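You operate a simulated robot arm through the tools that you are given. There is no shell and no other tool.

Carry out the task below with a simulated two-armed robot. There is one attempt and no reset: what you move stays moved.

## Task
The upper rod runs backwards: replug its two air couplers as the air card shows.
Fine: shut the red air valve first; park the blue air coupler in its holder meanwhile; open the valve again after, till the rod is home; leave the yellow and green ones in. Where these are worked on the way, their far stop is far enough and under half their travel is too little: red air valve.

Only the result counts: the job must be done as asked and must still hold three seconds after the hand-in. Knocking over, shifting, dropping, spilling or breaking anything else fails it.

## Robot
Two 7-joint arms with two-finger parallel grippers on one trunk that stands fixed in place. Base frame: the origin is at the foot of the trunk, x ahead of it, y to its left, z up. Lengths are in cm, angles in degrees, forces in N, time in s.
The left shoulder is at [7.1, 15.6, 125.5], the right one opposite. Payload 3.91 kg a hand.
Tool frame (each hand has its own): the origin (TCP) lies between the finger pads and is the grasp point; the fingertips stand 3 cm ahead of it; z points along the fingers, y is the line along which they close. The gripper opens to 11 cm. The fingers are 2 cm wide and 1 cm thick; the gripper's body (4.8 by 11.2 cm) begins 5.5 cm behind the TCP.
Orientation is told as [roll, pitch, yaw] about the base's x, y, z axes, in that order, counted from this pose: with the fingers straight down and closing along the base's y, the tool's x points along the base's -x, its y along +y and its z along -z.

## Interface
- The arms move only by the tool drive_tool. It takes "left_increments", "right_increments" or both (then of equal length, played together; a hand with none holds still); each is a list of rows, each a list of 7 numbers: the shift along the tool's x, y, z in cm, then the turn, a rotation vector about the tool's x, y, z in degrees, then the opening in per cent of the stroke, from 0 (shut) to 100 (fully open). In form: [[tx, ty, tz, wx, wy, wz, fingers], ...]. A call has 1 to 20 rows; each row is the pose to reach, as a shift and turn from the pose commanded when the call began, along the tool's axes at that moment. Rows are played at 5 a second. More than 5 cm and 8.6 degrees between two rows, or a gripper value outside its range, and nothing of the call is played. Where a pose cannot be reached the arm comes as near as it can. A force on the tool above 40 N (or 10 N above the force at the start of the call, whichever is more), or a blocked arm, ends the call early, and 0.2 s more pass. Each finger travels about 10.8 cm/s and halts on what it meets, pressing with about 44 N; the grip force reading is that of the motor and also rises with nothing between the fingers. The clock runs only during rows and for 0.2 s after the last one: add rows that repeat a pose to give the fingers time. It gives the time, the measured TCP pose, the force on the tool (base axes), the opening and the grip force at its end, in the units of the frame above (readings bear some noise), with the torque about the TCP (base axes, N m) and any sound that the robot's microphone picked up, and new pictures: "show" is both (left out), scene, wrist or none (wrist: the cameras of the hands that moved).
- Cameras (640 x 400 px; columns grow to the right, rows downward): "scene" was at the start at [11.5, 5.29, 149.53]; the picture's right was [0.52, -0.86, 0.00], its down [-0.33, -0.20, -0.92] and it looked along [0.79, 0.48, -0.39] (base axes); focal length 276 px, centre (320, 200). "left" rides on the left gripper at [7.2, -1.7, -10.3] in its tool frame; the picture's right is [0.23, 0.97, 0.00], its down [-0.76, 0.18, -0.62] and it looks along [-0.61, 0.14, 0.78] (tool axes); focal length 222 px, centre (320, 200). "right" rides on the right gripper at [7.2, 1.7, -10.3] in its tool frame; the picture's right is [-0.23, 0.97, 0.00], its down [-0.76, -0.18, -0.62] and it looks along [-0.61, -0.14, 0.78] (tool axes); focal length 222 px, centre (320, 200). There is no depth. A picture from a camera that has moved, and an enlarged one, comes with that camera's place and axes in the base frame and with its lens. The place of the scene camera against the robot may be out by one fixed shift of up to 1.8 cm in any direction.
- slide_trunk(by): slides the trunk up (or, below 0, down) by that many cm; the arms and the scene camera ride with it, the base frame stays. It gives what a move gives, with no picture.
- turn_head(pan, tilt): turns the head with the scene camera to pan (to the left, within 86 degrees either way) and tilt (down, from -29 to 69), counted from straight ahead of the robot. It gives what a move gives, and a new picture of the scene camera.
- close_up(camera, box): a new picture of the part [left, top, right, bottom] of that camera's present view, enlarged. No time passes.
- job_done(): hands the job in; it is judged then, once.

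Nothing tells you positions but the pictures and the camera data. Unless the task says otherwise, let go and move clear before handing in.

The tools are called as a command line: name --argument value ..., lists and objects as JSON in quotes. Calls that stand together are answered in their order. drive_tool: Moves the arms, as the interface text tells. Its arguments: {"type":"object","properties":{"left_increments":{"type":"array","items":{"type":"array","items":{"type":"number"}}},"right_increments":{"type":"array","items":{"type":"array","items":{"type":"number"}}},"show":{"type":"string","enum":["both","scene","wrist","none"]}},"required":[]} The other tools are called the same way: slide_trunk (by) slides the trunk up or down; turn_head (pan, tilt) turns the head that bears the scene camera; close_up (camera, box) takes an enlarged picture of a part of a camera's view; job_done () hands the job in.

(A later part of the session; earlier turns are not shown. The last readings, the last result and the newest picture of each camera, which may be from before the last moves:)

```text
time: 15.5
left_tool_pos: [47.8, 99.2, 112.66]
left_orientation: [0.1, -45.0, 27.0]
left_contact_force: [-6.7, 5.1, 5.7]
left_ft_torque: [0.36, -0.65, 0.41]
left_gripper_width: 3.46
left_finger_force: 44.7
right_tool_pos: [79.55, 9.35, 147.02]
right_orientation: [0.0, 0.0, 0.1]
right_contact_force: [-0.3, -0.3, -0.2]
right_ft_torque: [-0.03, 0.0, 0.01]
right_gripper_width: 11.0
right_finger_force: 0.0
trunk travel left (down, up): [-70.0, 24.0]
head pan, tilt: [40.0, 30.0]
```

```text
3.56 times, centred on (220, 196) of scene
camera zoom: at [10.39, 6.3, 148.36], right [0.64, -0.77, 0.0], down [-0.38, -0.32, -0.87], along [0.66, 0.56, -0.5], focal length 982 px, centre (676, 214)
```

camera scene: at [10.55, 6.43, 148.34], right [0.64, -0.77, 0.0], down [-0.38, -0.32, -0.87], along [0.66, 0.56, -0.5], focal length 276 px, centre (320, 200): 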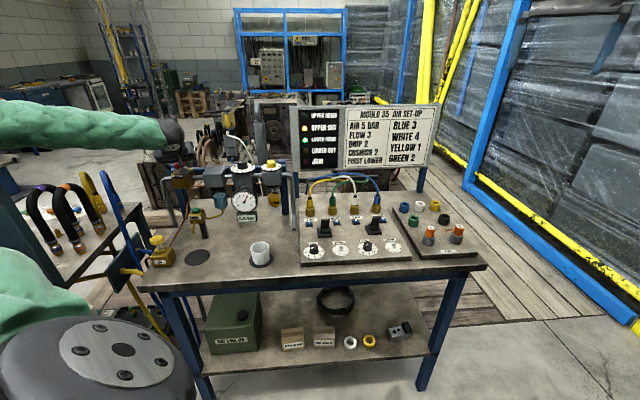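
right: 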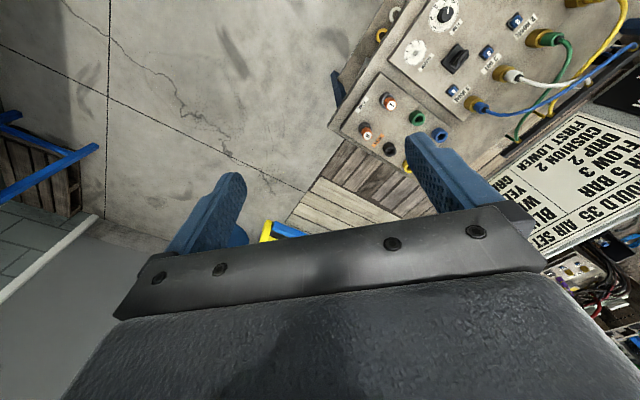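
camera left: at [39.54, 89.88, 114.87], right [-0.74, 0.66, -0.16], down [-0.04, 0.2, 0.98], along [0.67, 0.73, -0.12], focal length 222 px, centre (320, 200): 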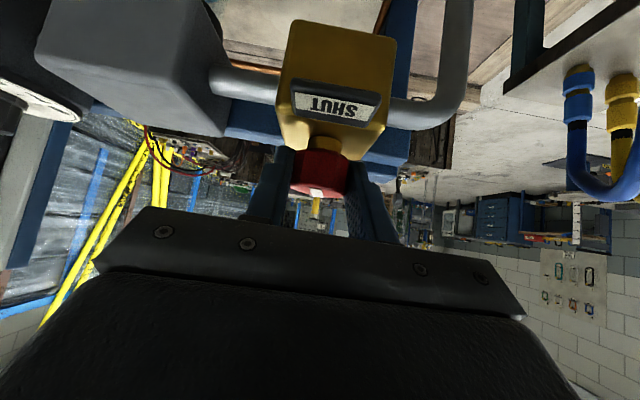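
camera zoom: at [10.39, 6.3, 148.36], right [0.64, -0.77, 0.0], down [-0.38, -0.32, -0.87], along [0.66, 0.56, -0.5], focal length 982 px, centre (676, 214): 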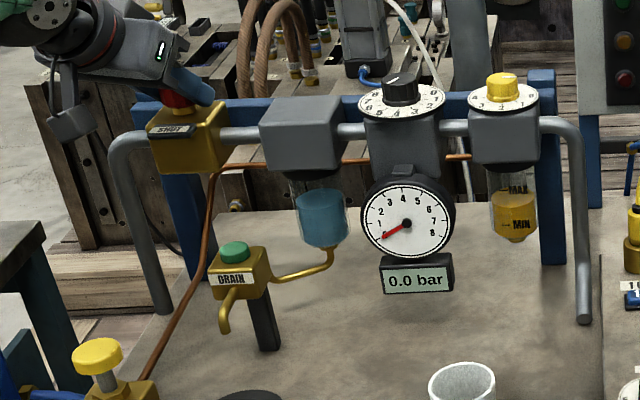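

The gauge reads 0.0 bar and there is torque against the stop, so the valve is shut. I'll release the knob and lift the left hand clear, and move the right hand out of the way.

drive_tool --left_increments '[[0, 0, 0, 0, 0, 0, 65], [0, 0, 0, 0, 0, 0, 65], [-1.4, 0, -1.4, 0, 0, 0, 65], [-3.5, 0, -3.5, 0, 0, 0, 65], [-6.5, 0, -6.5, 0, 0, 0, 65], [-9.9, 0, -9.9, 0, 0, 0, 65], [-12.5, 0, -12.5, 0, 0, 0, 65], [-12.5, 0, -12.5, 0, 0, 0, 65]]' --right_increments '[[0, -3.5, 0, 0, 0, 0, 100], [0, -7, 0, 0, 0, 0, 100], [0, -10.5, 0, 0, 0, 0, 100], [0, -14, 0, 0, 0, 0, 100], [0, -17.5, 0, 0, 0, 0, 100], [0, -21, 0, 0, 0, 0, 100], [0, -24.5, 0, 0, 0, 0, 100], [0, -28, 0, 0, 0, 0, 100]]' --show "both"

close_up --camera "scene" --box '[150, 150, 214, 190]'

```text
time: 17.3
left_tool_pos: [47.65, 99.15, 130.44]
left_orientation: [0.1, -45.1, 27.0]
left_contact_force: [0.5, -0.6, 0.7]
left_ft_torque: [0.01, 0.01, 0.0]
left_gripper_width: 7.14
left_finger_force: 0.0
right_tool_pos: [79.65, -18.79, 146.99]
right_orientation: [-0.1, 0.0, 0.2]
right_contact_force: [0.0, -0.7, -1.0]
right_ft_torque: [0.0, -0.01, 0.02]
right_gripper_width: 11.0
right_finger_force: 0.0
trunk travel left (down, up): [-70.0, 24.0]
head pan, tilt: [40.0, 30.0]
camera scene: at [10.43, 6.2, 148.36], right [0.64, -0.77, 0.0], down [-0.38, -0.32, -0.87], along [0.66, 0.56, -0.5], focal length 276 px, centre (320, 200)
camera right: at [72.31, -17.02, 157.27], right [0.22, 0.97, 0.0], down [0.76, -0.18, 0.62], along [0.61, -0.14, -0.78], focal length 222 px, centre (320, 200)
camera left: at [37.59, 91.94, 132.6], right [-0.59, 0.79, -0.16], down [0.0, 0.2, 0.98], along [0.81, 0.57, -0.12], focal length 222 px, centre (320, 200)
```

scene: 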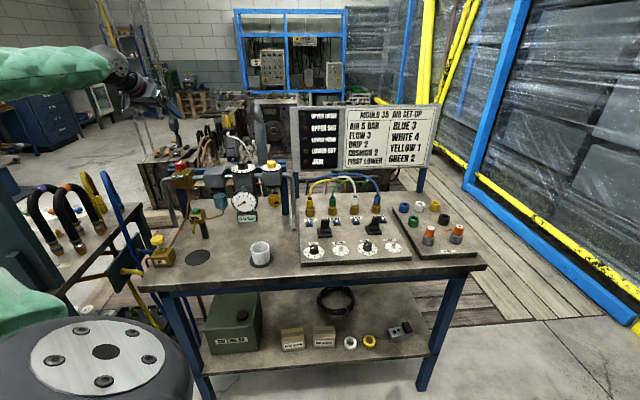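
right: 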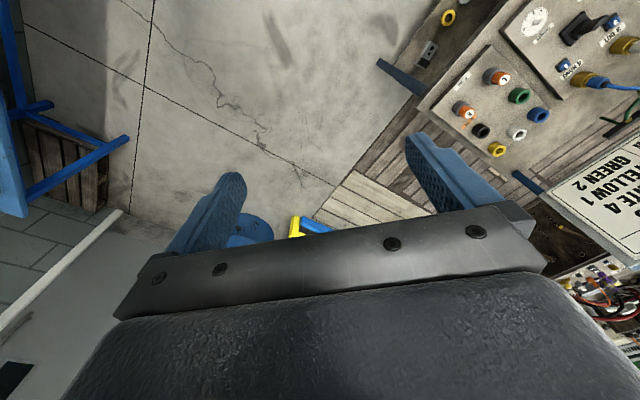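
left: 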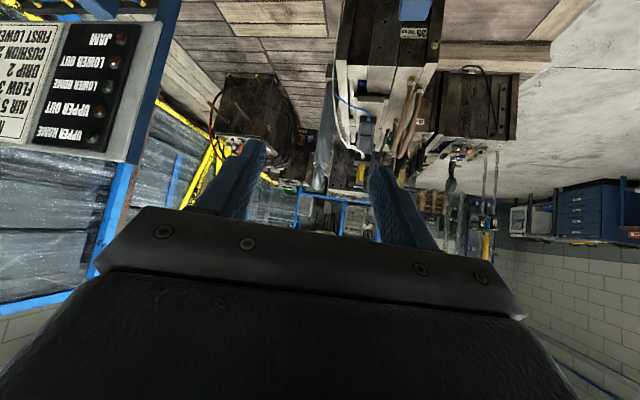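

```text
10.00 times, centred on (182, 170) of scene
camera zoom: at [10.43, 6.2, 148.36], right [0.64, -0.77, 0.0], down [-0.38, -0.32, -0.87], along [0.66, 0.56, -0.5], focal length 2760 px, centre (1700, 500)
```

zoom: 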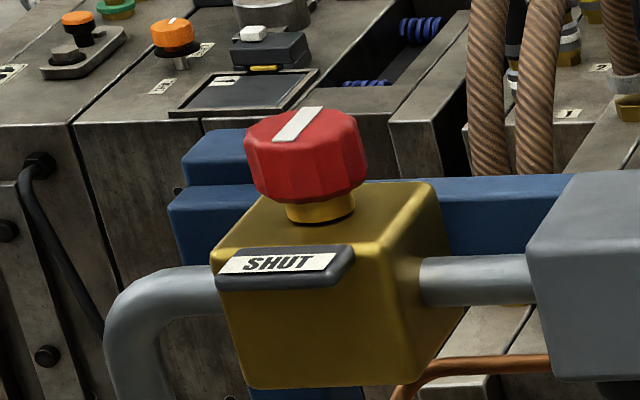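

The valve's bar now lies across the pipe, pointing at SHUT. I'll take close-ups of the holders and ports to locate them precisely.

close_up --camera "right" --box '[430, 50, 640, 180]'

close_up --camera "scene" --box '[280, 165, 480, 290]'

```text
3.05 times, centred on (535, 115) of right
camera zoom: at [72.31, -17.02, 157.27], right [0.22, 0.97, 0.0], down [0.76, -0.18, 0.62], along [0.61, -0.14, -0.78], focal length 677 px, centre (-335, 459)
```

zoom: 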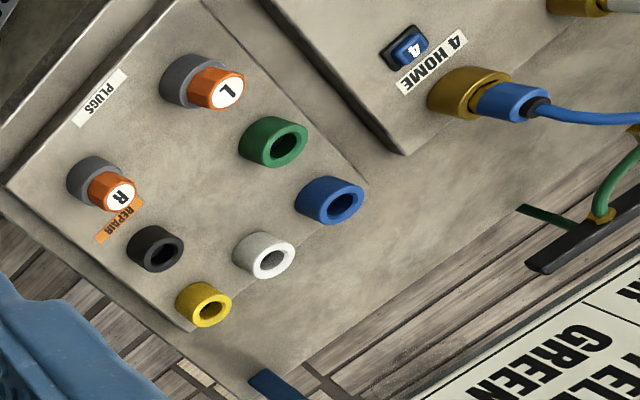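

```text
3.20 times, centred on (380, 228) of scene
camera zoom: at [10.43, 6.2, 148.36], right [0.64, -0.77, 0.0], down [-0.38, -0.32, -0.87], along [0.66, 0.56, -0.5], focal length 883 px, centre (128, 112)
```

zoom: 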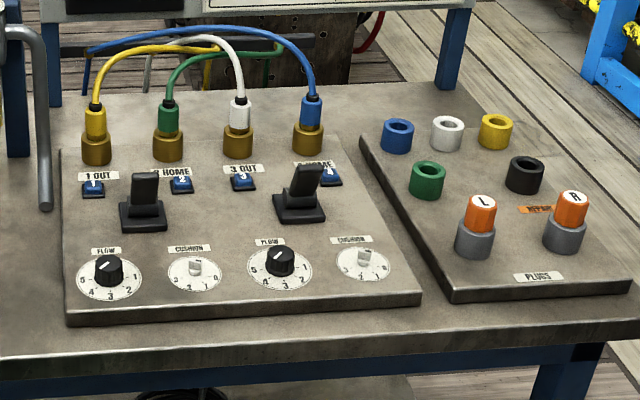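

Ports and holders refined: blue sleeve top at about (99.9, 49, 96), blue holder top at about (107.5, 41, 91.5), plate at about z 88.4. I'll move the left hand around to the front of the coupler panel.

drive_tool --left_increments '[[0.43, -4.34, 0.01, -0.79, 0, -0.79, 65], [0.86, -8.69, 0.02, -1.59, 0, -1.59, 65], [1.29, -13.03, 0.03, -2.38, 0, -2.38, 65], [1.72, -17.38, 0.04, -3.18, 0, -3.18, 65], [2.16, -21.72, 0.05, -3.97, 0, -3.97, 65], [2.59, -26.06, 0.06, -4.76, 0, -4.76, 65], [3.02, -30.41, 0.07, -5.56, 0, -5.56, 65], [3.45, -34.75, 0.08, -6.35, 0, -6.35, 65], [3.88, -39.1, 0.09, -7.15, 0, -7.15, 65], [4.31, -43.44, 0.1, -7.94, 0, -7.94, 65], [4.74, -47.78, 0.11, -8.73, 0, -8.73, 65], [5.17, -52.13, 0.12, -9.53, 0, -9.53, 65], [5.6, -56.47, 0.13, -10.32, 0, -10.32, 65], [6.03, -60.82, 0.14, -11.12, 0, -11.12, 65], [6.47, -65.16, 0.15, -11.91, 0, -11.91, 65], [6.9, -69.5, 0.16, -12.7, 0, -12.7, 65]]' --show "none"

slide_trunk --by -15

turn_head --pan 30 --tilt 25

close_up --camera "left" --box '[0, 0, 640, 400]'

```text
time: 20.7
left_tool_pos: [75.3, 35.07, 125.31]
left_orientation: [0.3, -45.0, 45.0]
left_contact_force: [-0.4, 0.1, 0.1]
left_ft_torque: [0.0, 0.03, 0.03]
left_gripper_width: 7.16
left_finger_force: 0.0
right_tool_pos: [79.77, -18.79, 146.79]
right_orientation: [0.1, 0.1, 0.1]
right_contact_force: [0.6, -1.2, -0.2]
right_ft_torque: [0.06, 0.02, 0.0]
right_gripper_width: 11.0
right_finger_force: 0.0
trunk travel left (down, up): [-70.0, 24.0]
head pan, tilt: [40.0, 30.0]
```

```text
time: 22.4
left_tool_pos: [75.32, 35.14, 110.41]
left_orientation: [0.0, -45.1, 45.0]
left_contact_force: [0.0, 0.0, 0.3]
left_ft_torque: [0.0, 0.04, 0.01]
left_gripper_width: 7.15
left_finger_force: 0.0
right_tool_pos: [79.68, -18.72, 132.09]
right_orientation: [0.0, 0.0, 0.2]
right_contact_force: [-0.3, 0.4, -0.7]
right_ft_torque: [0.02, -0.02, -0.05]
right_gripper_width: 11.02
right_finger_force: 0.1
trunk travel left (down, up): [-55.0, 39.0]
head pan, tilt: [40.0, 30.0]
```

```text
time: 23.2
left_tool_pos: [75.33, 35.2, 110.31]
left_orientation: [0.0, -45.1, 45.0]
left_contact_force: [0.5, 0.0, 0.7]
left_ft_torque: [-0.02, 0.02, 0.0]
left_gripper_width: 7.14
left_finger_force: 0.1
right_tool_pos: [79.56, -18.74, 131.98]
right_orientation: [0.0, 0.0, 0.1]
right_contact_force: [-0.6, -0.2, -0.1]
right_ft_torque: [-0.02, 0.02, 0.02]
right_gripper_width: 10.99
right_finger_force: 0.1
trunk travel left (down, up): [-55.0, 39.0]
head pan, tilt: [30.0, 25.0]
camera scene: at [11.56, 5.1, 134.14], right [0.5, -0.87, 0.0], down [-0.37, -0.21, -0.91], along [0.78, 0.45, -0.42], focal length 276 px, centre (320, 200)
```

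scene: 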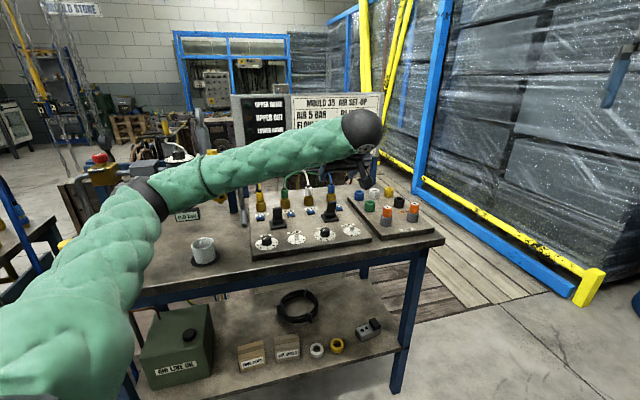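

```text
1.00 times, centred on (320, 200) of left (not enlarged: the box is as wide or as high as the picture)
camera zoom: at [67.87, 25.13, 112.51], right [-0.8, 0.57, -0.16], down [-0.06, 0.19, 0.98], along [0.59, 0.8, -0.12], focal length 222 px, centre (320, 200)
```

zoom: 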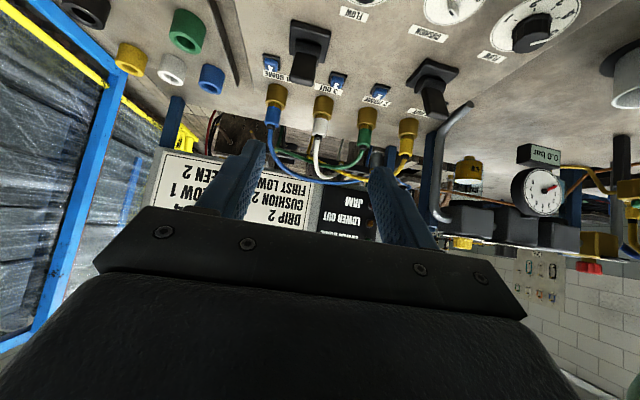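

close_up --camera "left" --box '[240, 60, 440, 185]'

close_up --camera "left" --box '[110, 0, 310, 125]'

```text
3.20 times, centred on (340, 122) of left
camera zoom: at [67.87, 25.13, 112.51], right [-0.8, 0.57, -0.16], down [-0.06, 0.19, 0.98], along [0.59, 0.8, -0.12], focal length 711 px, centre (256, 448)
```

zoom: 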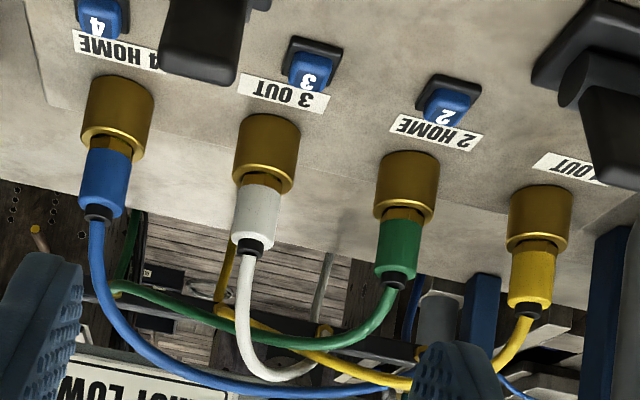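

```text
3.20 times, centred on (210, 62) of left
camera zoom: at [67.87, 25.13, 112.51], right [-0.8, 0.57, -0.16], down [-0.06, 0.19, 0.98], along [0.59, 0.8, -0.12], focal length 711 px, centre (672, 640)
```

zoom: 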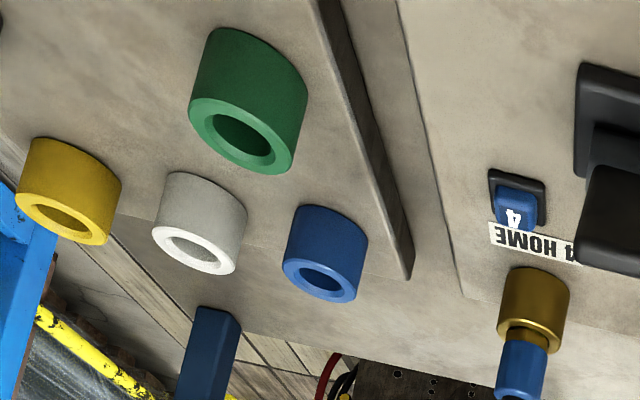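

Blue sleeve axis ≈ (99.9, 49.3), centre z ≈ 94.3; white ≈ (93.6, 55.7); the toggle lever between them is about 6 cm tall. I'll move to a stand-off 8 cm from the blue sleeve at 45° tilt.

drive_tool --left_increments '[[-1.35, -1.23, 3.55, 0, 0, 0, 55], [-2.7, -2.47, 7.09, 0, 0, 0, 50], [-4.05, -3.7, 10.64, 0, 0, 0, 50], [-5.39, -4.93, 14.19, 0, 0, 0, 50], [-6.74, -6.17, 17.73, 0, 0, 0, 50], [-8.09, -7.4, 21.28, 0, 0, 0, 50], [-8.09, -7.4, 21.28, 0, 0, 0, 50]]' --show "both"

close_up --camera "left" --box '[180, 40, 460, 215]'

```text
time: 24.8
left_tool_pos: [94.15, 43.9, 102.48]
left_orientation: [-0.2, -45.7, 44.9]
left_contact_force: [-0.1, -1.7, 0.0]
left_ft_torque: [0.01, 0.0, -0.01]
left_gripper_width: 5.5
left_finger_force: 0.1
right_tool_pos: [78.23, -19.58, 132.83]
right_orientation: [0.4, -0.7, 0.0]
right_contact_force: [0.0, 0.3, 0.0]
right_ft_torque: [0.02, 0.0, -0.04]
right_gripper_width: 11.01
right_finger_force: 0.0
trunk travel left (down, up): [-55.0, 39.0]
head pan, tilt: [30.0, 25.0]
camera scene: at [9.98, 4.32, 134.3], right [0.5, -0.87, 0.0], down [-0.36, -0.21, -0.91], along [0.79, 0.46, -0.41], focal length 276 px, centre (320, 200)
camera left: at [86.81, 33.89, 104.38], right [-0.8, 0.58, -0.17], down [-0.07, 0.19, 0.98], along [0.6, 0.79, -0.11], focal length 222 px, centre (320, 200)
```

scene: 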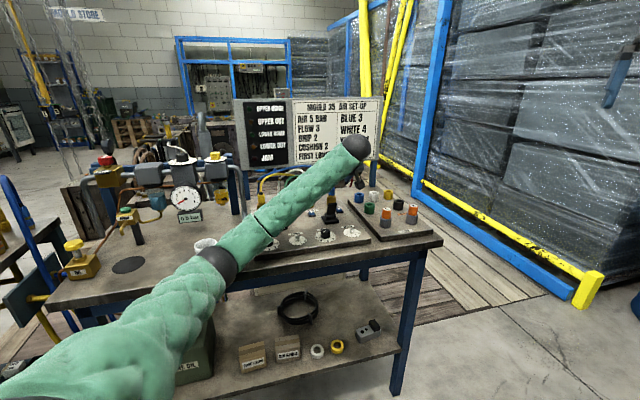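
left: 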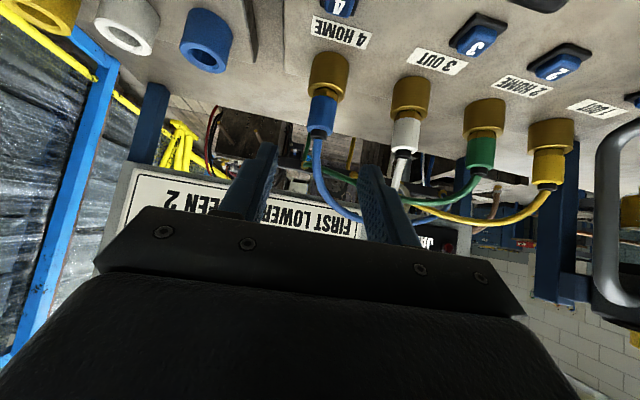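

```text
2.29 times, centred on (320, 128) of left
camera zoom: at [86.81, 33.89, 104.38], right [-0.8, 0.58, -0.17], down [-0.07, 0.19, 0.98], along [0.6, 0.79, -0.11], focal length 508 px, centre (320, 366)
```

zoom: 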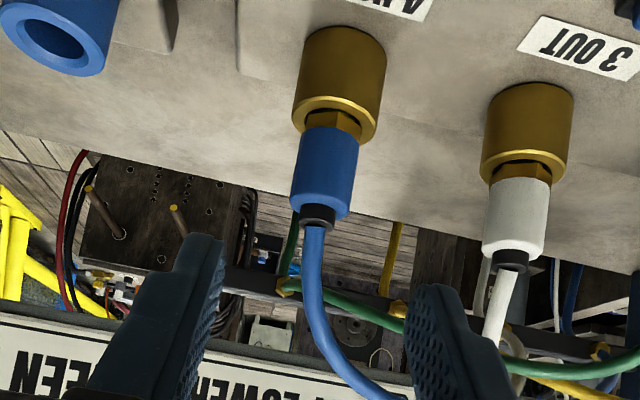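

The whole robot has leaned back slightly (the right hand and the head shifted too), so an arm link may be pressing on something such as the bench edge or cup. I'll look before moving further.

close_up --camera "scene" --box '[120, 170, 400, 345]'

close_up --camera "scene" --box '[160, 220, 270, 290]'

close_up --camera "right" --box '[0, 0, 640, 400]'

```text
2.29 times, centred on (260, 258) of scene
camera zoom: at [9.98, 4.32, 134.3], right [0.5, -0.87, 0.0], down [-0.36, -0.21, -0.91], along [0.79, 0.46, -0.41], focal length 631 px, centre (457, 69)
```

zoom: 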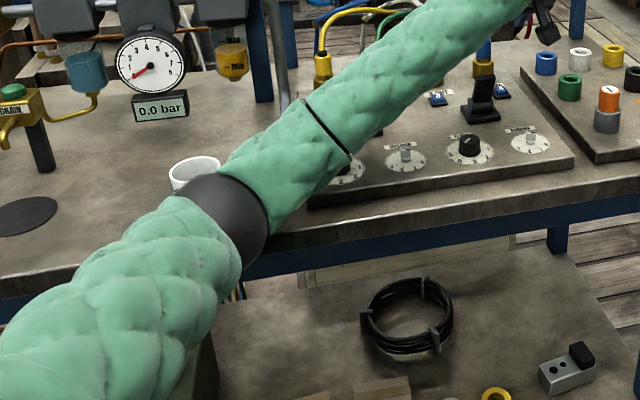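

```text
5.71 times, centred on (215, 255) of scene
camera zoom: at [9.98, 4.32, 134.3], right [0.5, -0.87, 0.0], down [-0.36, -0.21, -0.91], along [0.79, 0.46, -0.41], focal length 1578 px, centre (920, -114)
```

zoom: 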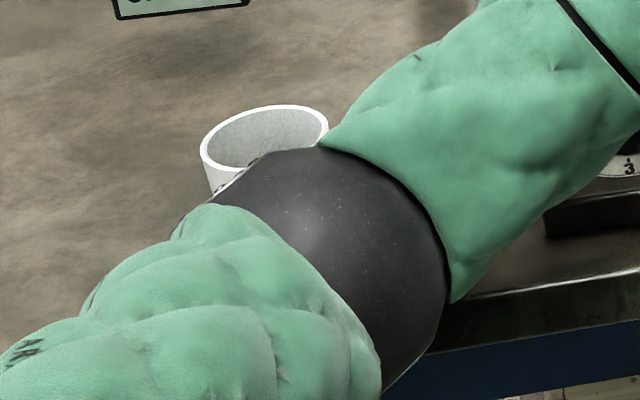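

```text
1.00 times, centred on (320, 200) of right (not enlarged: the box is as wide or as high as the picture)
camera zoom: at [70.8, -17.85, 143.02], right [0.23, 0.97, 0.01], down [0.75, -0.18, 0.63], along [0.62, -0.14, -0.78], focal length 222 px, centre (320, 200)
```

zoom: 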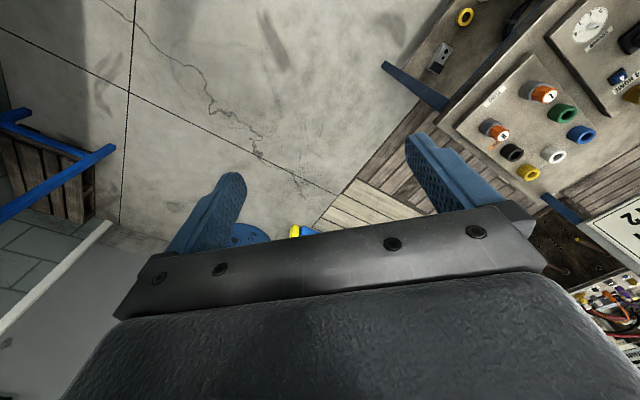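

The elbow is resting on the bench edge. I'll back out the way I came and then raise the trunk.

drive_tool --left_increments '[[1.35, 1.23, -3.55, 0, 0, 0, 50], [2.7, 2.47, -7.09, 0, 0, 0, 50], [4.05, 3.7, -10.64, 0, 0, 0, 50], [5.39, 4.93, -14.19, 0, 0, 0, 50], [6.74, 6.17, -17.73, 0, 0, 0, 50], [8.09, 7.4, -21.28, 0, 0, 0, 50]]' --show "scene"

slide_trunk --by 20

turn_head --pan 35 --tilt 35

```text
time: 26.2
left_tool_pos: [75.03, 35.01, 110.11]
left_orientation: [-0.1, -45.0, 45.0]
left_contact_force: [-0.5, 0.6, 0.4]
left_ft_torque: [-0.01, 0.01, -0.02]
left_gripper_width: 5.5
left_finger_force: 0.0
right_tool_pos: [79.34, -18.79, 131.93]
right_orientation: [-0.1, 0.0, -0.1]
right_contact_force: [-0.5, 0.8, 0.6]
right_ft_torque: [-0.06, -0.02, 0.0]
right_gripper_width: 11.02
right_finger_force: 0.1
trunk travel left (down, up): [-55.0, 39.0]
head pan, tilt: [30.0, 25.0]
camera scene: at [11.36, 5.12, 134.13], right [0.5, -0.87, 0.0], down [-0.37, -0.21, -0.91], along [0.79, 0.45, -0.42], focal length 276 px, centre (320, 200)
```

scene: 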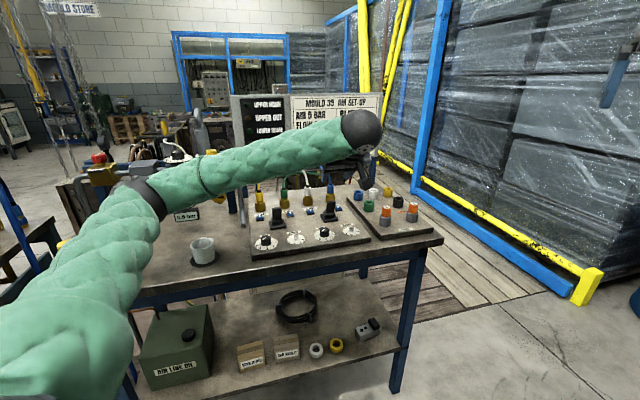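

```text
time: 28.3
left_tool_pos: [75.24, 35.26, 130.24]
left_orientation: [0.0, -45.1, 45.0]
left_contact_force: [0.0, 0.3, -0.2]
left_ft_torque: [0.01, -0.01, 0.04]
left_gripper_width: 5.48
left_finger_force: 0.1
right_tool_pos: [79.71, -18.64, 152.01]
right_orientation: [0.1, 0.1, 0.1]
right_contact_force: [0.2, -0.5, 0.2]
right_ft_torque: [-0.01, -0.04, 0.0]
right_gripper_width: 10.97
right_finger_force: 0.1
trunk travel left (down, up): [-75.0, 19.0]
head pan, tilt: [30.0, 25.0]
```

```text
time: 29.1
left_tool_pos: [75.24, 35.18, 130.16]
left_orientation: [0.0, -45.0, 45.0]
left_contact_force: [0.3, 0.7, 0.3]
left_ft_torque: [-0.01, -0.01, -0.01]
left_gripper_width: 5.51
left_finger_force: 0.0
right_tool_pos: [79.6, -18.7, 151.98]
right_orientation: [0.0, 0.0, 0.1]
right_contact_force: [-0.6, 0.8, 0.7]
right_ft_torque: [-0.02, -0.01, 0.03]
right_gripper_width: 10.98
right_finger_force: 0.1
trunk travel left (down, up): [-75.0, 19.0]
head pan, tilt: [35.0, 35.0]
camera scene: at [10.81, 5.54, 152.57], right [0.57, -0.82, 0.0], down [-0.47, -0.33, -0.82], along [0.67, 0.47, -0.57], focal length 276 px, centre (320, 200)
```

scene: 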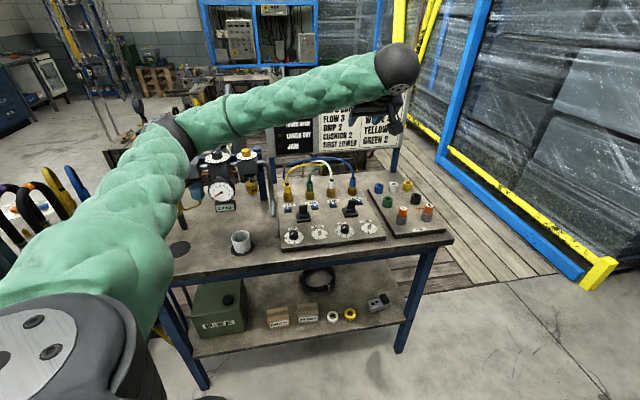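

The robot is upright again and nothing appears disturbed. With the shoulder higher now (z ≈ 130), I'll re-approach the blue sleeve from above.

drive_tool --left_increments '[[0.66, -0.83, 3.93, 0, 0, 0, 50], [1.32, -1.66, 7.86, 0, 0, 0, 50], [1.97, -2.49, 11.79, 0, 0, 0, 50], [2.63, -3.32, 15.72, 0, 0, 0, 50], [3.29, -4.14, 19.65, 0, 0, 0, 50], [3.95, -4.97, 23.58, 0, 0, 0, 50], [4.6, -5.8, 27.51, 0, 0, 0, 50], [5.26, -6.63, 31.44, 0, 0, 0, 50], [5.92, -7.46, 35.37, 0, 0, 0, 50], [5.92, -7.46, 35.37, 0, 0, 0, 50]]' --show "both"

close_up --camera "left" --box '[180, 40, 460, 215]'

```text
time: 31.3
left_tool_pos: [95.23, 44.65, 101.06]
left_orientation: [0.0, -45.1, 45.0]
left_contact_force: [-0.1, -0.2, -0.2]
left_ft_torque: [-0.03, 0.01, 0.01]
left_gripper_width: 5.49
left_finger_force: 0.1
right_tool_pos: [79.56, -18.66, 152.05]
right_orientation: [0.0, 0.0, 0.1]
right_contact_force: [0.3, -0.6, 0.0]
right_ft_torque: [0.02, 0.01, 0.02]
right_gripper_width: 10.98
right_finger_force: 0.0
trunk travel left (down, up): [-75.0, 19.0]
head pan, tilt: [35.0, 35.0]
camera scene: at [10.72, 5.56, 152.58], right [0.57, -0.82, 0.0], down [-0.47, -0.33, -0.82], along [0.67, 0.47, -0.57], focal length 276 px, centre (320, 200)
camera left: at [87.81, 34.67, 103.21], right [-0.8, 0.57, -0.16], down [-0.06, 0.19, 0.98], along [0.59, 0.8, -0.12], focal length 222 px, centre (320, 200)
```

scene: 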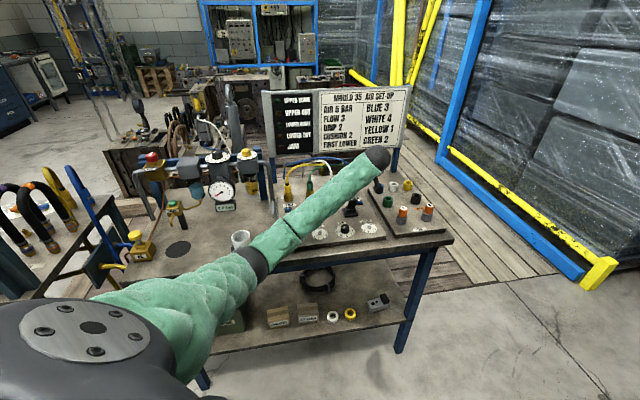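
left: 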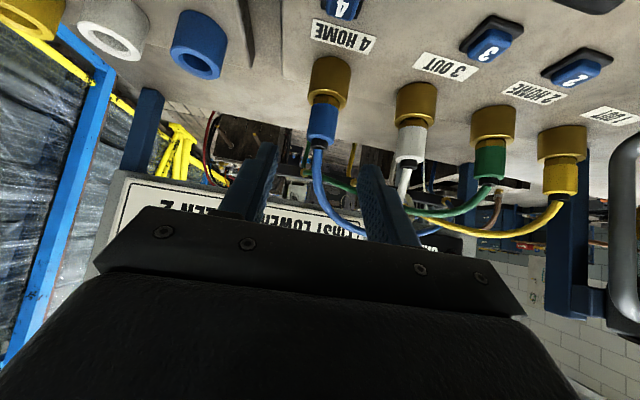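

```text
2.29 times, centred on (320, 128) of left
camera zoom: at [87.81, 34.67, 103.21], right [-0.8, 0.57, -0.16], down [-0.06, 0.19, 0.98], along [0.59, 0.8, -0.12], focal length 508 px, centre (320, 366)
```

zoom: 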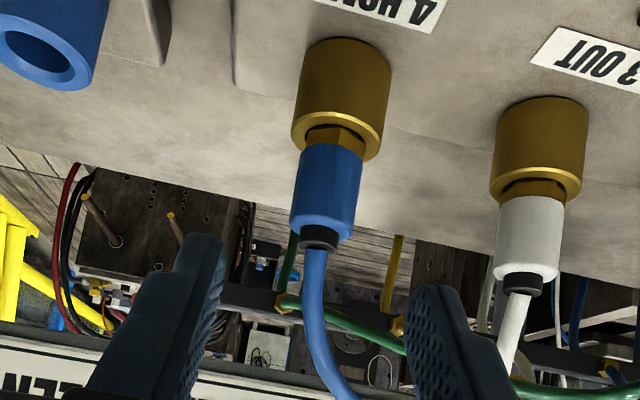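

The pose is exact this time with no lean. The blue sleeve centre is about 9.7 cm ahead along the fingers, so I'll advance 8.3 cm and close on it.

drive_tool --left_increments '[[0, 0.06, 2.5, 0, 0, 0, 50], [0, 0.06, 5.0, 0, 0, 0, 50], [0, 0.06, 7.0, 0, 0, 0, 50], [0, 0.06, 8.3, 0, 0, 0, 50], [0, 0.06, 8.3, 0, 0, 0, 50]]' --show "wrist"

close_up --camera "left" --box '[200, 80, 440, 230]'

```text
time: 32.5
left_tool_pos: [99.33, 48.82, 95.35]
left_orientation: [-0.1, -45.2, 44.9]
left_contact_force: [0.5, 0.0, 0.2]
left_ft_torque: [0.01, 0.0, -0.01]
left_gripper_width: 5.49
left_finger_force: 0.1
right_tool_pos: [79.64, -18.68, 151.84]
right_orientation: [0.0, 0.0, 0.2]
right_contact_force: [-0.8, 0.7, 0.1]
right_ft_torque: [0.04, -0.01, 0.01]
right_gripper_width: 10.99
right_finger_force: 0.0
trunk travel left (down, up): [-75.0, 19.0]
head pan, tilt: [35.0, 35.0]
camera left: at [91.96, 38.84, 97.43], right [-0.8, 0.57, -0.16], down [-0.06, 0.19, 0.98], along [0.59, 0.8, -0.12], focal length 222 px, centre (320, 200)
```

left: 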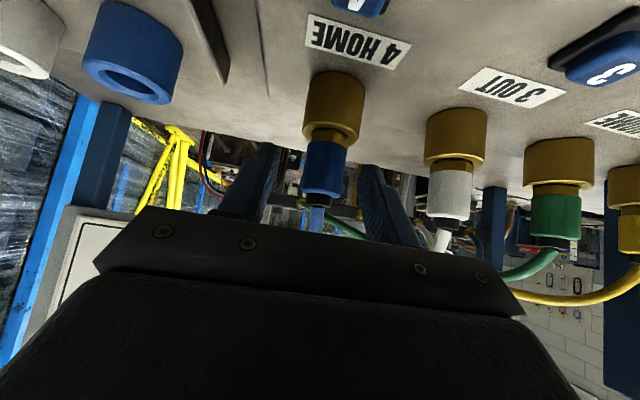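

```text
2.67 times, centred on (320, 155) of left
camera zoom: at [91.96, 38.84, 97.43], right [-0.8, 0.57, -0.16], down [-0.06, 0.19, 0.98], along [0.59, 0.8, -0.12], focal length 592 px, centre (320, 320)
```

zoom: 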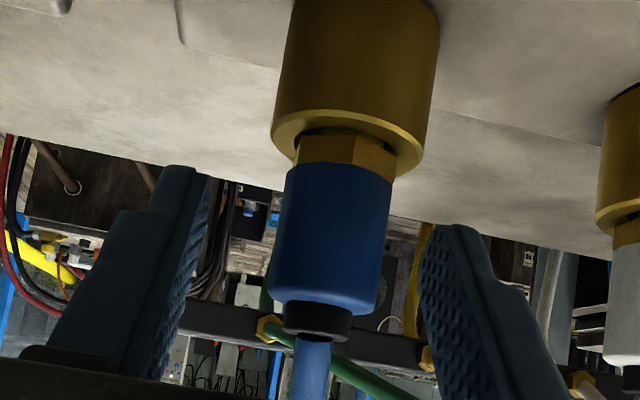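

drive_tool --left_increments '[[0, 0, 0, 0, 0, 0, 35], [0, 0, 0, 0, 0, 0, 10], [0, 0, 0, 0, 0, 0, 10], [0, 0, 0, 0, 0, 0, 10]]' --show "wrist"

close_up --camera "left" --box '[200, 80, 440, 230]'

```text
time: 33.5
left_tool_pos: [99.27, 49.14, 95.28]
left_orientation: [0.1, -45.0, 45.0]
left_contact_force: [-18.2, 13.4, -4.9]
left_ft_torque: [0.75, 1.07, 0.28]
left_gripper_width: 2.36
left_finger_force: 43.7
right_tool_pos: [79.57, -18.59, 152.05]
right_orientation: [-0.1, -0.1, 0.1]
right_contact_force: [-0.1, -0.1, -0.4]
right_ft_torque: [0.05, 0.04, 0.01]
right_gripper_width: 11.0
right_finger_force: 0.0
trunk travel left (down, up): [-75.0, 19.0]
head pan, tilt: [35.0, 35.0]
camera left: at [91.88, 39.01, 97.38], right [-0.8, 0.57, -0.16], down [-0.06, 0.19, 0.98], along [0.59, 0.8, -0.12], focal length 222 px, centre (320, 200)
```

left: 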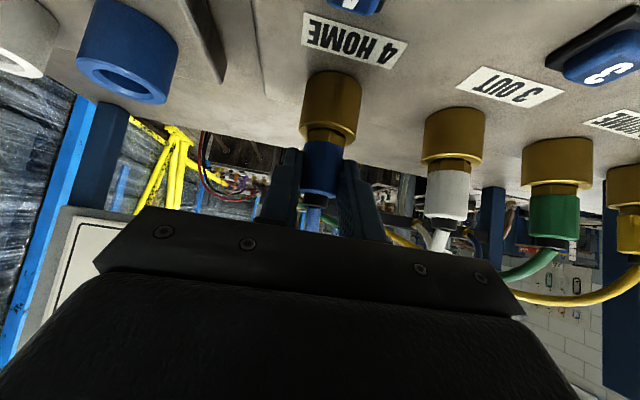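

```text
2.67 times, centred on (320, 155) of left
camera zoom: at [91.88, 39.01, 97.38], right [-0.8, 0.57, -0.16], down [-0.06, 0.19, 0.98], along [0.59, 0.8, -0.12], focal length 592 px, centre (320, 320)
```

zoom: 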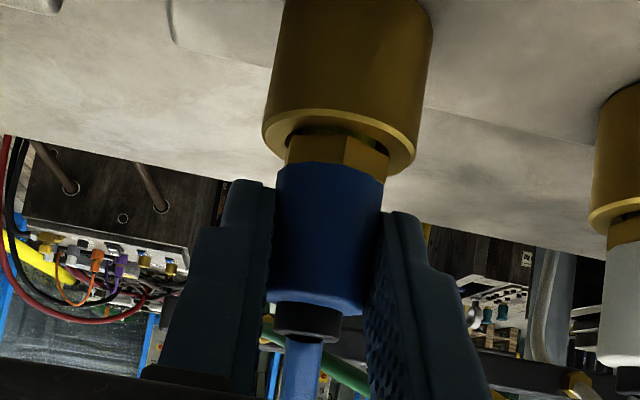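

Gripped at 2.36 cm, but with about 22 N of sideways load. I'll shift 0.3 cm sideways to relieve it.

drive_tool --left_increments '[[0, 0.15, 0, 0, 0, 0, 10], [0, 0.3, 0, 0, 0, 0, 10], [0, 0.3, 0, 0, 0, 0, 10]]' --show "none"

```text
time: 34.3
left_tool_pos: [99.24, 49.03, 95.29]
left_orientation: [-0.1, -45.1, 45.0]
left_contact_force: [-6.6, 11.8, -1.3]
left_ft_torque: [0.95, 0.69, 0.39]
left_gripper_width: 2.28
left_finger_force: 43.8
right_tool_pos: [79.63, -18.69, 151.97]
right_orientation: [0.0, -0.1, 0.1]
right_contact_force: [0.4, 0.3, 0.1]
right_ft_torque: [0.0, 0.03, -0.01]
right_gripper_width: 11.01
right_finger_force: 0.1
trunk travel left (down, up): [-75.0, 19.0]
head pan, tilt: [35.0, 35.0]
```

drive_tool --left_increments '[[0, 0.15, 0, 0, 0, 0, 10], [0, 0.3, 0, 0, 0, 0, 10], [0, 0.3, 0, 0, 0, 0, 10]]' --show "none"

```text
time: 35.1
left_tool_pos: [99.05, 49.0, 95.26]
left_orientation: [0.0, -45.0, 45.0]
left_contact_force: [12.0, -8.5, 0.4]
left_ft_torque: [-0.55, -0.77, -0.25]
left_gripper_width: 2.28
left_finger_force: 44.2
right_tool_pos: [79.72, -18.96, 151.88]
right_orientation: [-0.1, 0.0, -0.1]
right_contact_force: [-0.3, -0.2, 0.7]
right_ft_torque: [0.0, -0.06, 0.02]
right_gripper_width: 10.98
right_finger_force: 0.1
trunk travel left (down, up): [-75.0, 19.0]
head pan, tilt: [35.0, 35.0]
```

drive_tool --left_increments '[[0, -0.15, 0, 0, 0, 0, 10], [-0.2, -0.15, -0.2, 0, 0, 0, 10], [-0.4, -0.15, -0.4, 0, 0, 0, 10], [-0.6, -0.15, -0.6, 0, 0, 0, 10], [-0.85, -0.15, -0.85, 0, 0, 0, 10], [-1.1, -0.15, -1.1, 0, 0, 0, 10]]' --show "wrist"

close_up --camera "left" --box '[200, 80, 440, 230]'

```text
time: 36.5
left_tool_pos: [99.36, 49.32, 96.35]
left_orientation: [0.2, -45.0, 44.9]
left_contact_force: [4.8, -9.0, -31.3]
left_ft_torque: [-0.81, -0.09, -0.08]
left_gripper_width: 2.47
left_finger_force: 44.1
right_tool_pos: [80.08, -18.52, 151.67]
right_orientation: [0.1, 0.1, 0.0]
right_contact_force: [-1.0, 0.4, 0.2]
right_ft_torque: [0.0, 0.03, -0.03]
right_gripper_width: 11.01
right_finger_force: 0.0
trunk travel left (down, up): [-75.0, 19.0]
head pan, tilt: [35.0, 35.0]
camera left: at [91.91, 39.31, 98.55], right [-0.8, 0.57, -0.16], down [-0.05, 0.19, 0.98], along [0.59, 0.8, -0.13], focal length 222 px, centre (320, 200)
```

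left: 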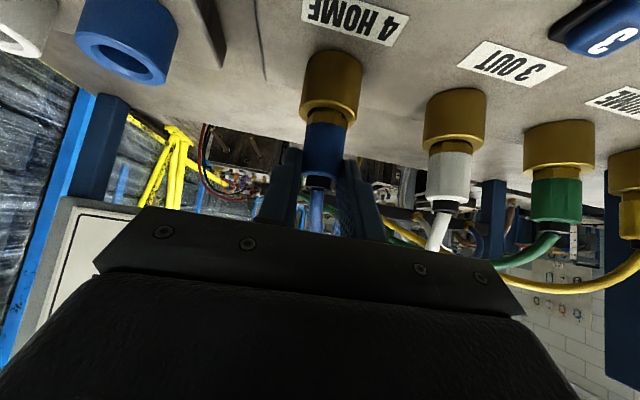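

```text
2.67 times, centred on (320, 155) of left
camera zoom: at [91.91, 39.31, 98.55], right [-0.8, 0.57, -0.16], down [-0.05, 0.19, 0.98], along [0.59, 0.8, -0.13], focal length 592 px, centre (320, 320)
```

zoom: 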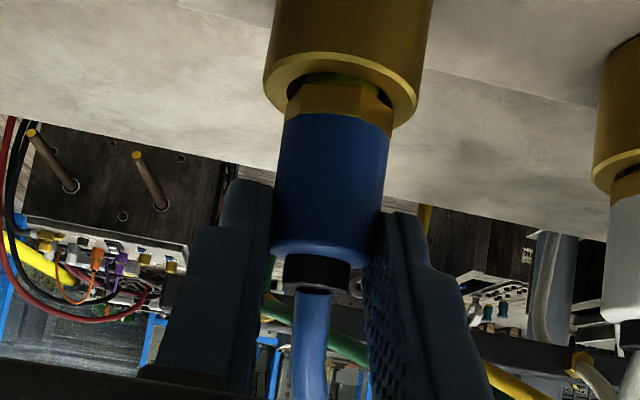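

The fingers slipped up the sleeve at about 31 N and the coupler did not budge, so some latch holds it. I'll look closely at the socket, the sleeve and the numbered blue buttons.

close_up --camera "left" --box '[540, 0, 640, 62]'

close_up --camera "left" --box '[280, 40, 380, 210]'

close_up --camera "left" --box '[410, 80, 520, 260]'

close_up --camera "scene" --box '[270, 170, 390, 245]'

```text
6.40 times, centred on (590, 31) of left
camera zoom: at [91.91, 39.31, 98.55], right [-0.8, 0.57, -0.16], down [-0.05, 0.19, 0.98], along [0.59, 0.8, -0.13], focal length 1422 px, centre (-1408, 1282)
```

zoom: 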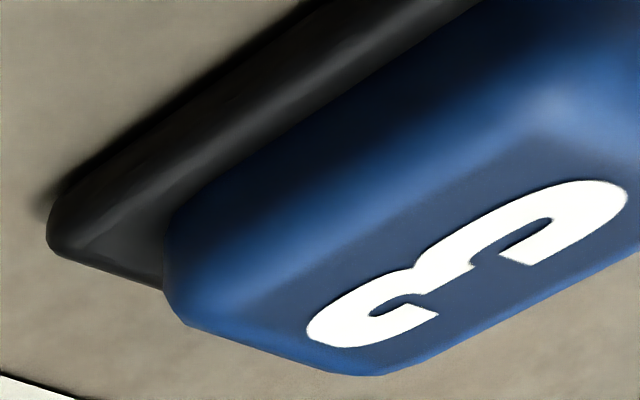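

```text
2.35 times, centred on (330, 125) of left
camera zoom: at [91.91, 39.31, 98.55], right [-0.8, 0.57, -0.16], down [-0.05, 0.19, 0.98], along [0.59, 0.8, -0.13], focal length 523 px, centre (296, 376)
```

zoom: 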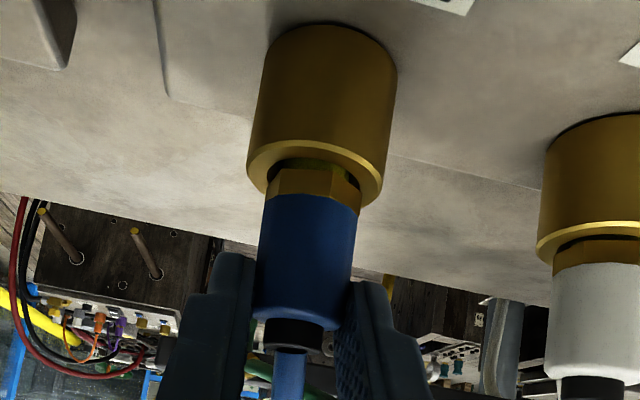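

```text
2.22 times, centred on (465, 170) of left
camera zoom: at [91.91, 39.31, 98.55], right [-0.8, 0.57, -0.16], down [-0.05, 0.19, 0.98], along [0.59, 0.8, -0.13], focal length 494 px, centre (-2, 267)
```

zoom: 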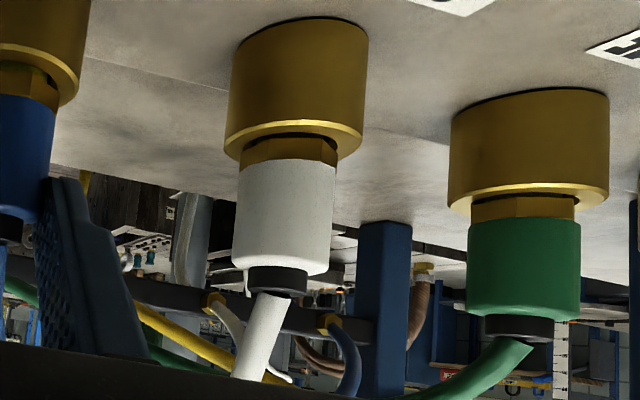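

```text
5.33 times, centred on (330, 208) of scene
camera zoom: at [11.23, 5.61, 152.52], right [0.57, -0.82, 0.0], down [-0.47, -0.33, -0.82], along [0.67, 0.47, -0.58], focal length 1472 px, centre (267, 160)
```

zoom: 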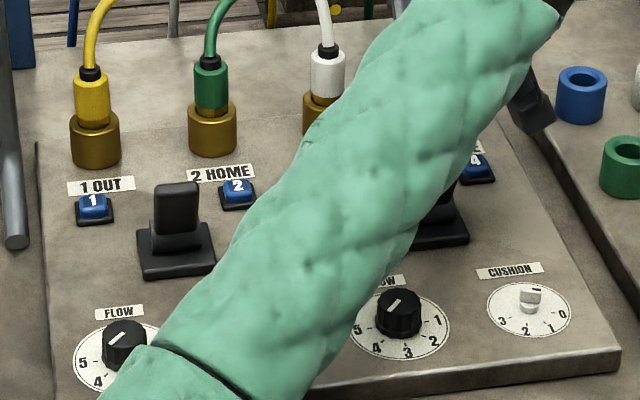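

drive_tool --left_increments '[[0, 0, 0, 0, 0, 0, 40], [0, 0, 0, 0, 0, 0, 40], [0.5, 0, 0.5, 0, 0, 0, 40], [0.95, 0, 0.95, 0, 0, 0, 40], [0.95, 0, 0.95, 0, 0, 0, 40]]' --show "wrist"

close_up --camera "left" --box '[260, 60, 500, 210]'

```text
time: 37.7
left_tool_pos: [99.06, 49.24, 95.33]
left_orientation: [0.0, -45.2, 45.0]
left_contact_force: [0.8, -0.8, 0.3]
left_ft_torque: [0.0, 0.01, 0.01]
left_gripper_width: 4.39
left_finger_force: 0.1
right_tool_pos: [79.57, -18.75, 151.91]
right_orientation: [0.0, 0.0, 0.1]
right_contact_force: [-0.1, -0.4, -0.1]
right_ft_torque: [-0.03, -0.01, -0.04]
right_gripper_width: 10.99
right_finger_force: 0.1
trunk travel left (down, up): [-75.0, 19.0]
head pan, tilt: [35.0, 35.0]
camera left: at [91.69, 39.18, 97.58], right [-0.8, 0.57, -0.16], down [-0.06, 0.19, 0.98], along [0.59, 0.8, -0.12], focal length 222 px, centre (320, 200)
```

left: 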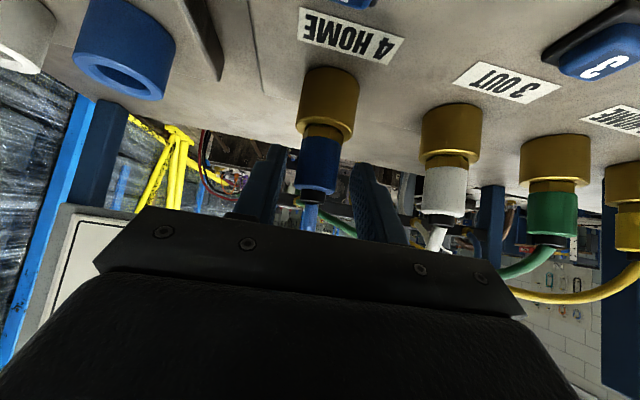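

```text
2.67 times, centred on (380, 135) of left
camera zoom: at [91.69, 39.18, 97.58], right [-0.8, 0.57, -0.16], down [-0.06, 0.19, 0.98], along [0.59, 0.8, -0.12], focal length 592 px, centre (160, 373)
```

zoom: 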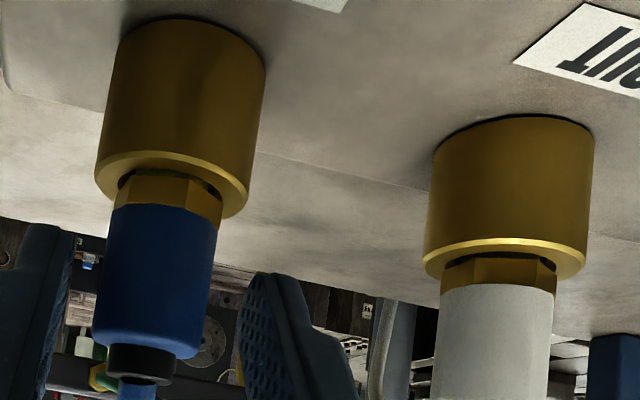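

drive_tool --left_increments '[[0, 0, 0, 0, 0, 0, 20], [0, 0, 0, 0, 0, 0, 0], [0, 0, 0, 0, 0, 0, 0], [0, 0, 0, 0, 0, 0, 0]]' --show "none"

drive_tool --left_increments '[[-0.2, 0, -0.2, 0, 0, 0, 0], [-0.3, 0, -0.3, 0, 0, 0, 0], [-0.3, 0, -0.3, 0, 0, 0, 0]]' --show "none"

close_up --camera "left" --box '[260, 60, 500, 210]'

```text
time: 38.7
left_tool_pos: [99.21, 49.15, 95.36]
left_orientation: [0.0, -45.1, 45.1]
left_contact_force: [9.1, -4.9, 3.9]
left_ft_torque: [-0.31, -0.56, -0.09]
left_gripper_width: 2.42
left_finger_force: 43.3
right_tool_pos: [79.72, -18.85, 152.04]
right_orientation: [0.0, 0.0, 0.0]
right_contact_force: [-0.4, 0.2, 0.3]
right_ft_torque: [-0.03, 0.04, 0.0]
right_gripper_width: 11.01
right_finger_force: 0.0
trunk travel left (down, up): [-75.0, 19.0]
head pan, tilt: [35.0, 35.0]
```

```text
time: 39.5
left_tool_pos: [99.24, 49.14, 95.53]
left_orientation: [0.4, -44.9, 44.8]
left_contact_force: [3.4, -12.5, -17.4]
left_ft_torque: [-0.92, -0.03, -0.15]
left_gripper_width: 2.43
left_finger_force: 44.3
right_tool_pos: [79.85, -18.7, 151.78]
right_orientation: [0.0, 0.0, 0.0]
right_contact_force: [0.1, 0.4, 0.1]
right_ft_torque: [0.0, -0.01, -0.01]
right_gripper_width: 11.01
right_finger_force: 0.2
trunk travel left (down, up): [-75.0, 19.0]
head pan, tilt: [35.0, 35.0]
```

```text
2.67 times, centred on (380, 135) of left
camera zoom: at [91.79, 39.08, 97.67], right [-0.8, 0.58, -0.16], down [-0.05, 0.19, 0.98], along [0.59, 0.79, -0.13], focal length 592 px, centre (160, 373)
```

zoom: 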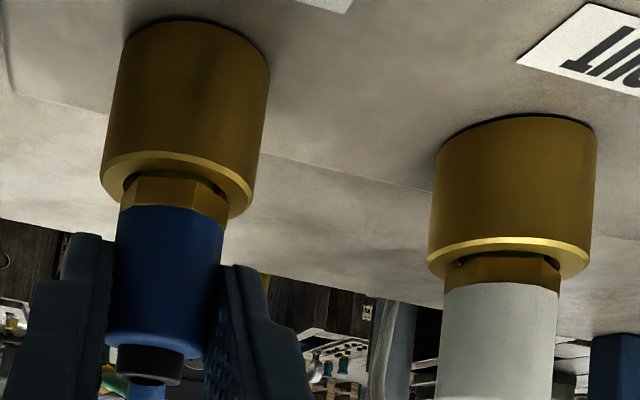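

drive_tool --left_increments '[[0.3, 0, 0.3, 0, 0, 0, 0], [0.298, -0.065, 0.302, -2.83, 0, -2.83, 0], [0.294, -0.129, 0.306, -5.66, 0, -5.66, 0], [0.286, -0.193, 0.314, -8.48, 0, -8.48, 0], [0.286, -0.193, 0.314, -8.48, 0, -8.48, 0]]' --show "none"

close_up --camera "left" --box '[260, 60, 500, 210]'

```text
time: 40.7
left_tool_pos: [99.3, 48.91, 95.49]
left_orientation: [0.0, -45.1, 56.9]
left_contact_force: [7.5, -16.7, -3.8]
left_ft_torque: [-1.07, -0.4, -0.22]
left_gripper_width: 2.41
left_finger_force: 43.8
right_tool_pos: [79.64, -18.81, 151.91]
right_orientation: [0.0, 0.1, 0.0]
right_contact_force: [0.1, 0.2, -0.4]
right_ft_torque: [0.0, 0.0, 0.01]
right_gripper_width: 11.0
right_finger_force: 0.0
trunk travel left (down, up): [-75.0, 19.0]
head pan, tilt: [35.0, 35.0]
```

```text
2.67 times, centred on (380, 135) of left
camera zoom: at [94.19, 37.54, 97.62], right [-0.9, 0.4, -0.16], down [-0.1, 0.18, 0.98], along [0.42, 0.9, -0.12], focal length 592 px, centre (160, 373)
```

zoom: 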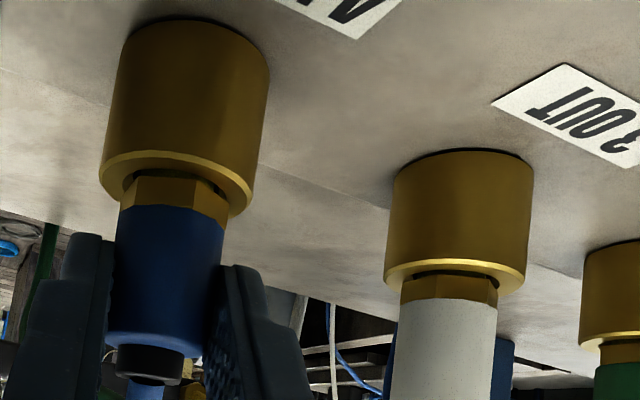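

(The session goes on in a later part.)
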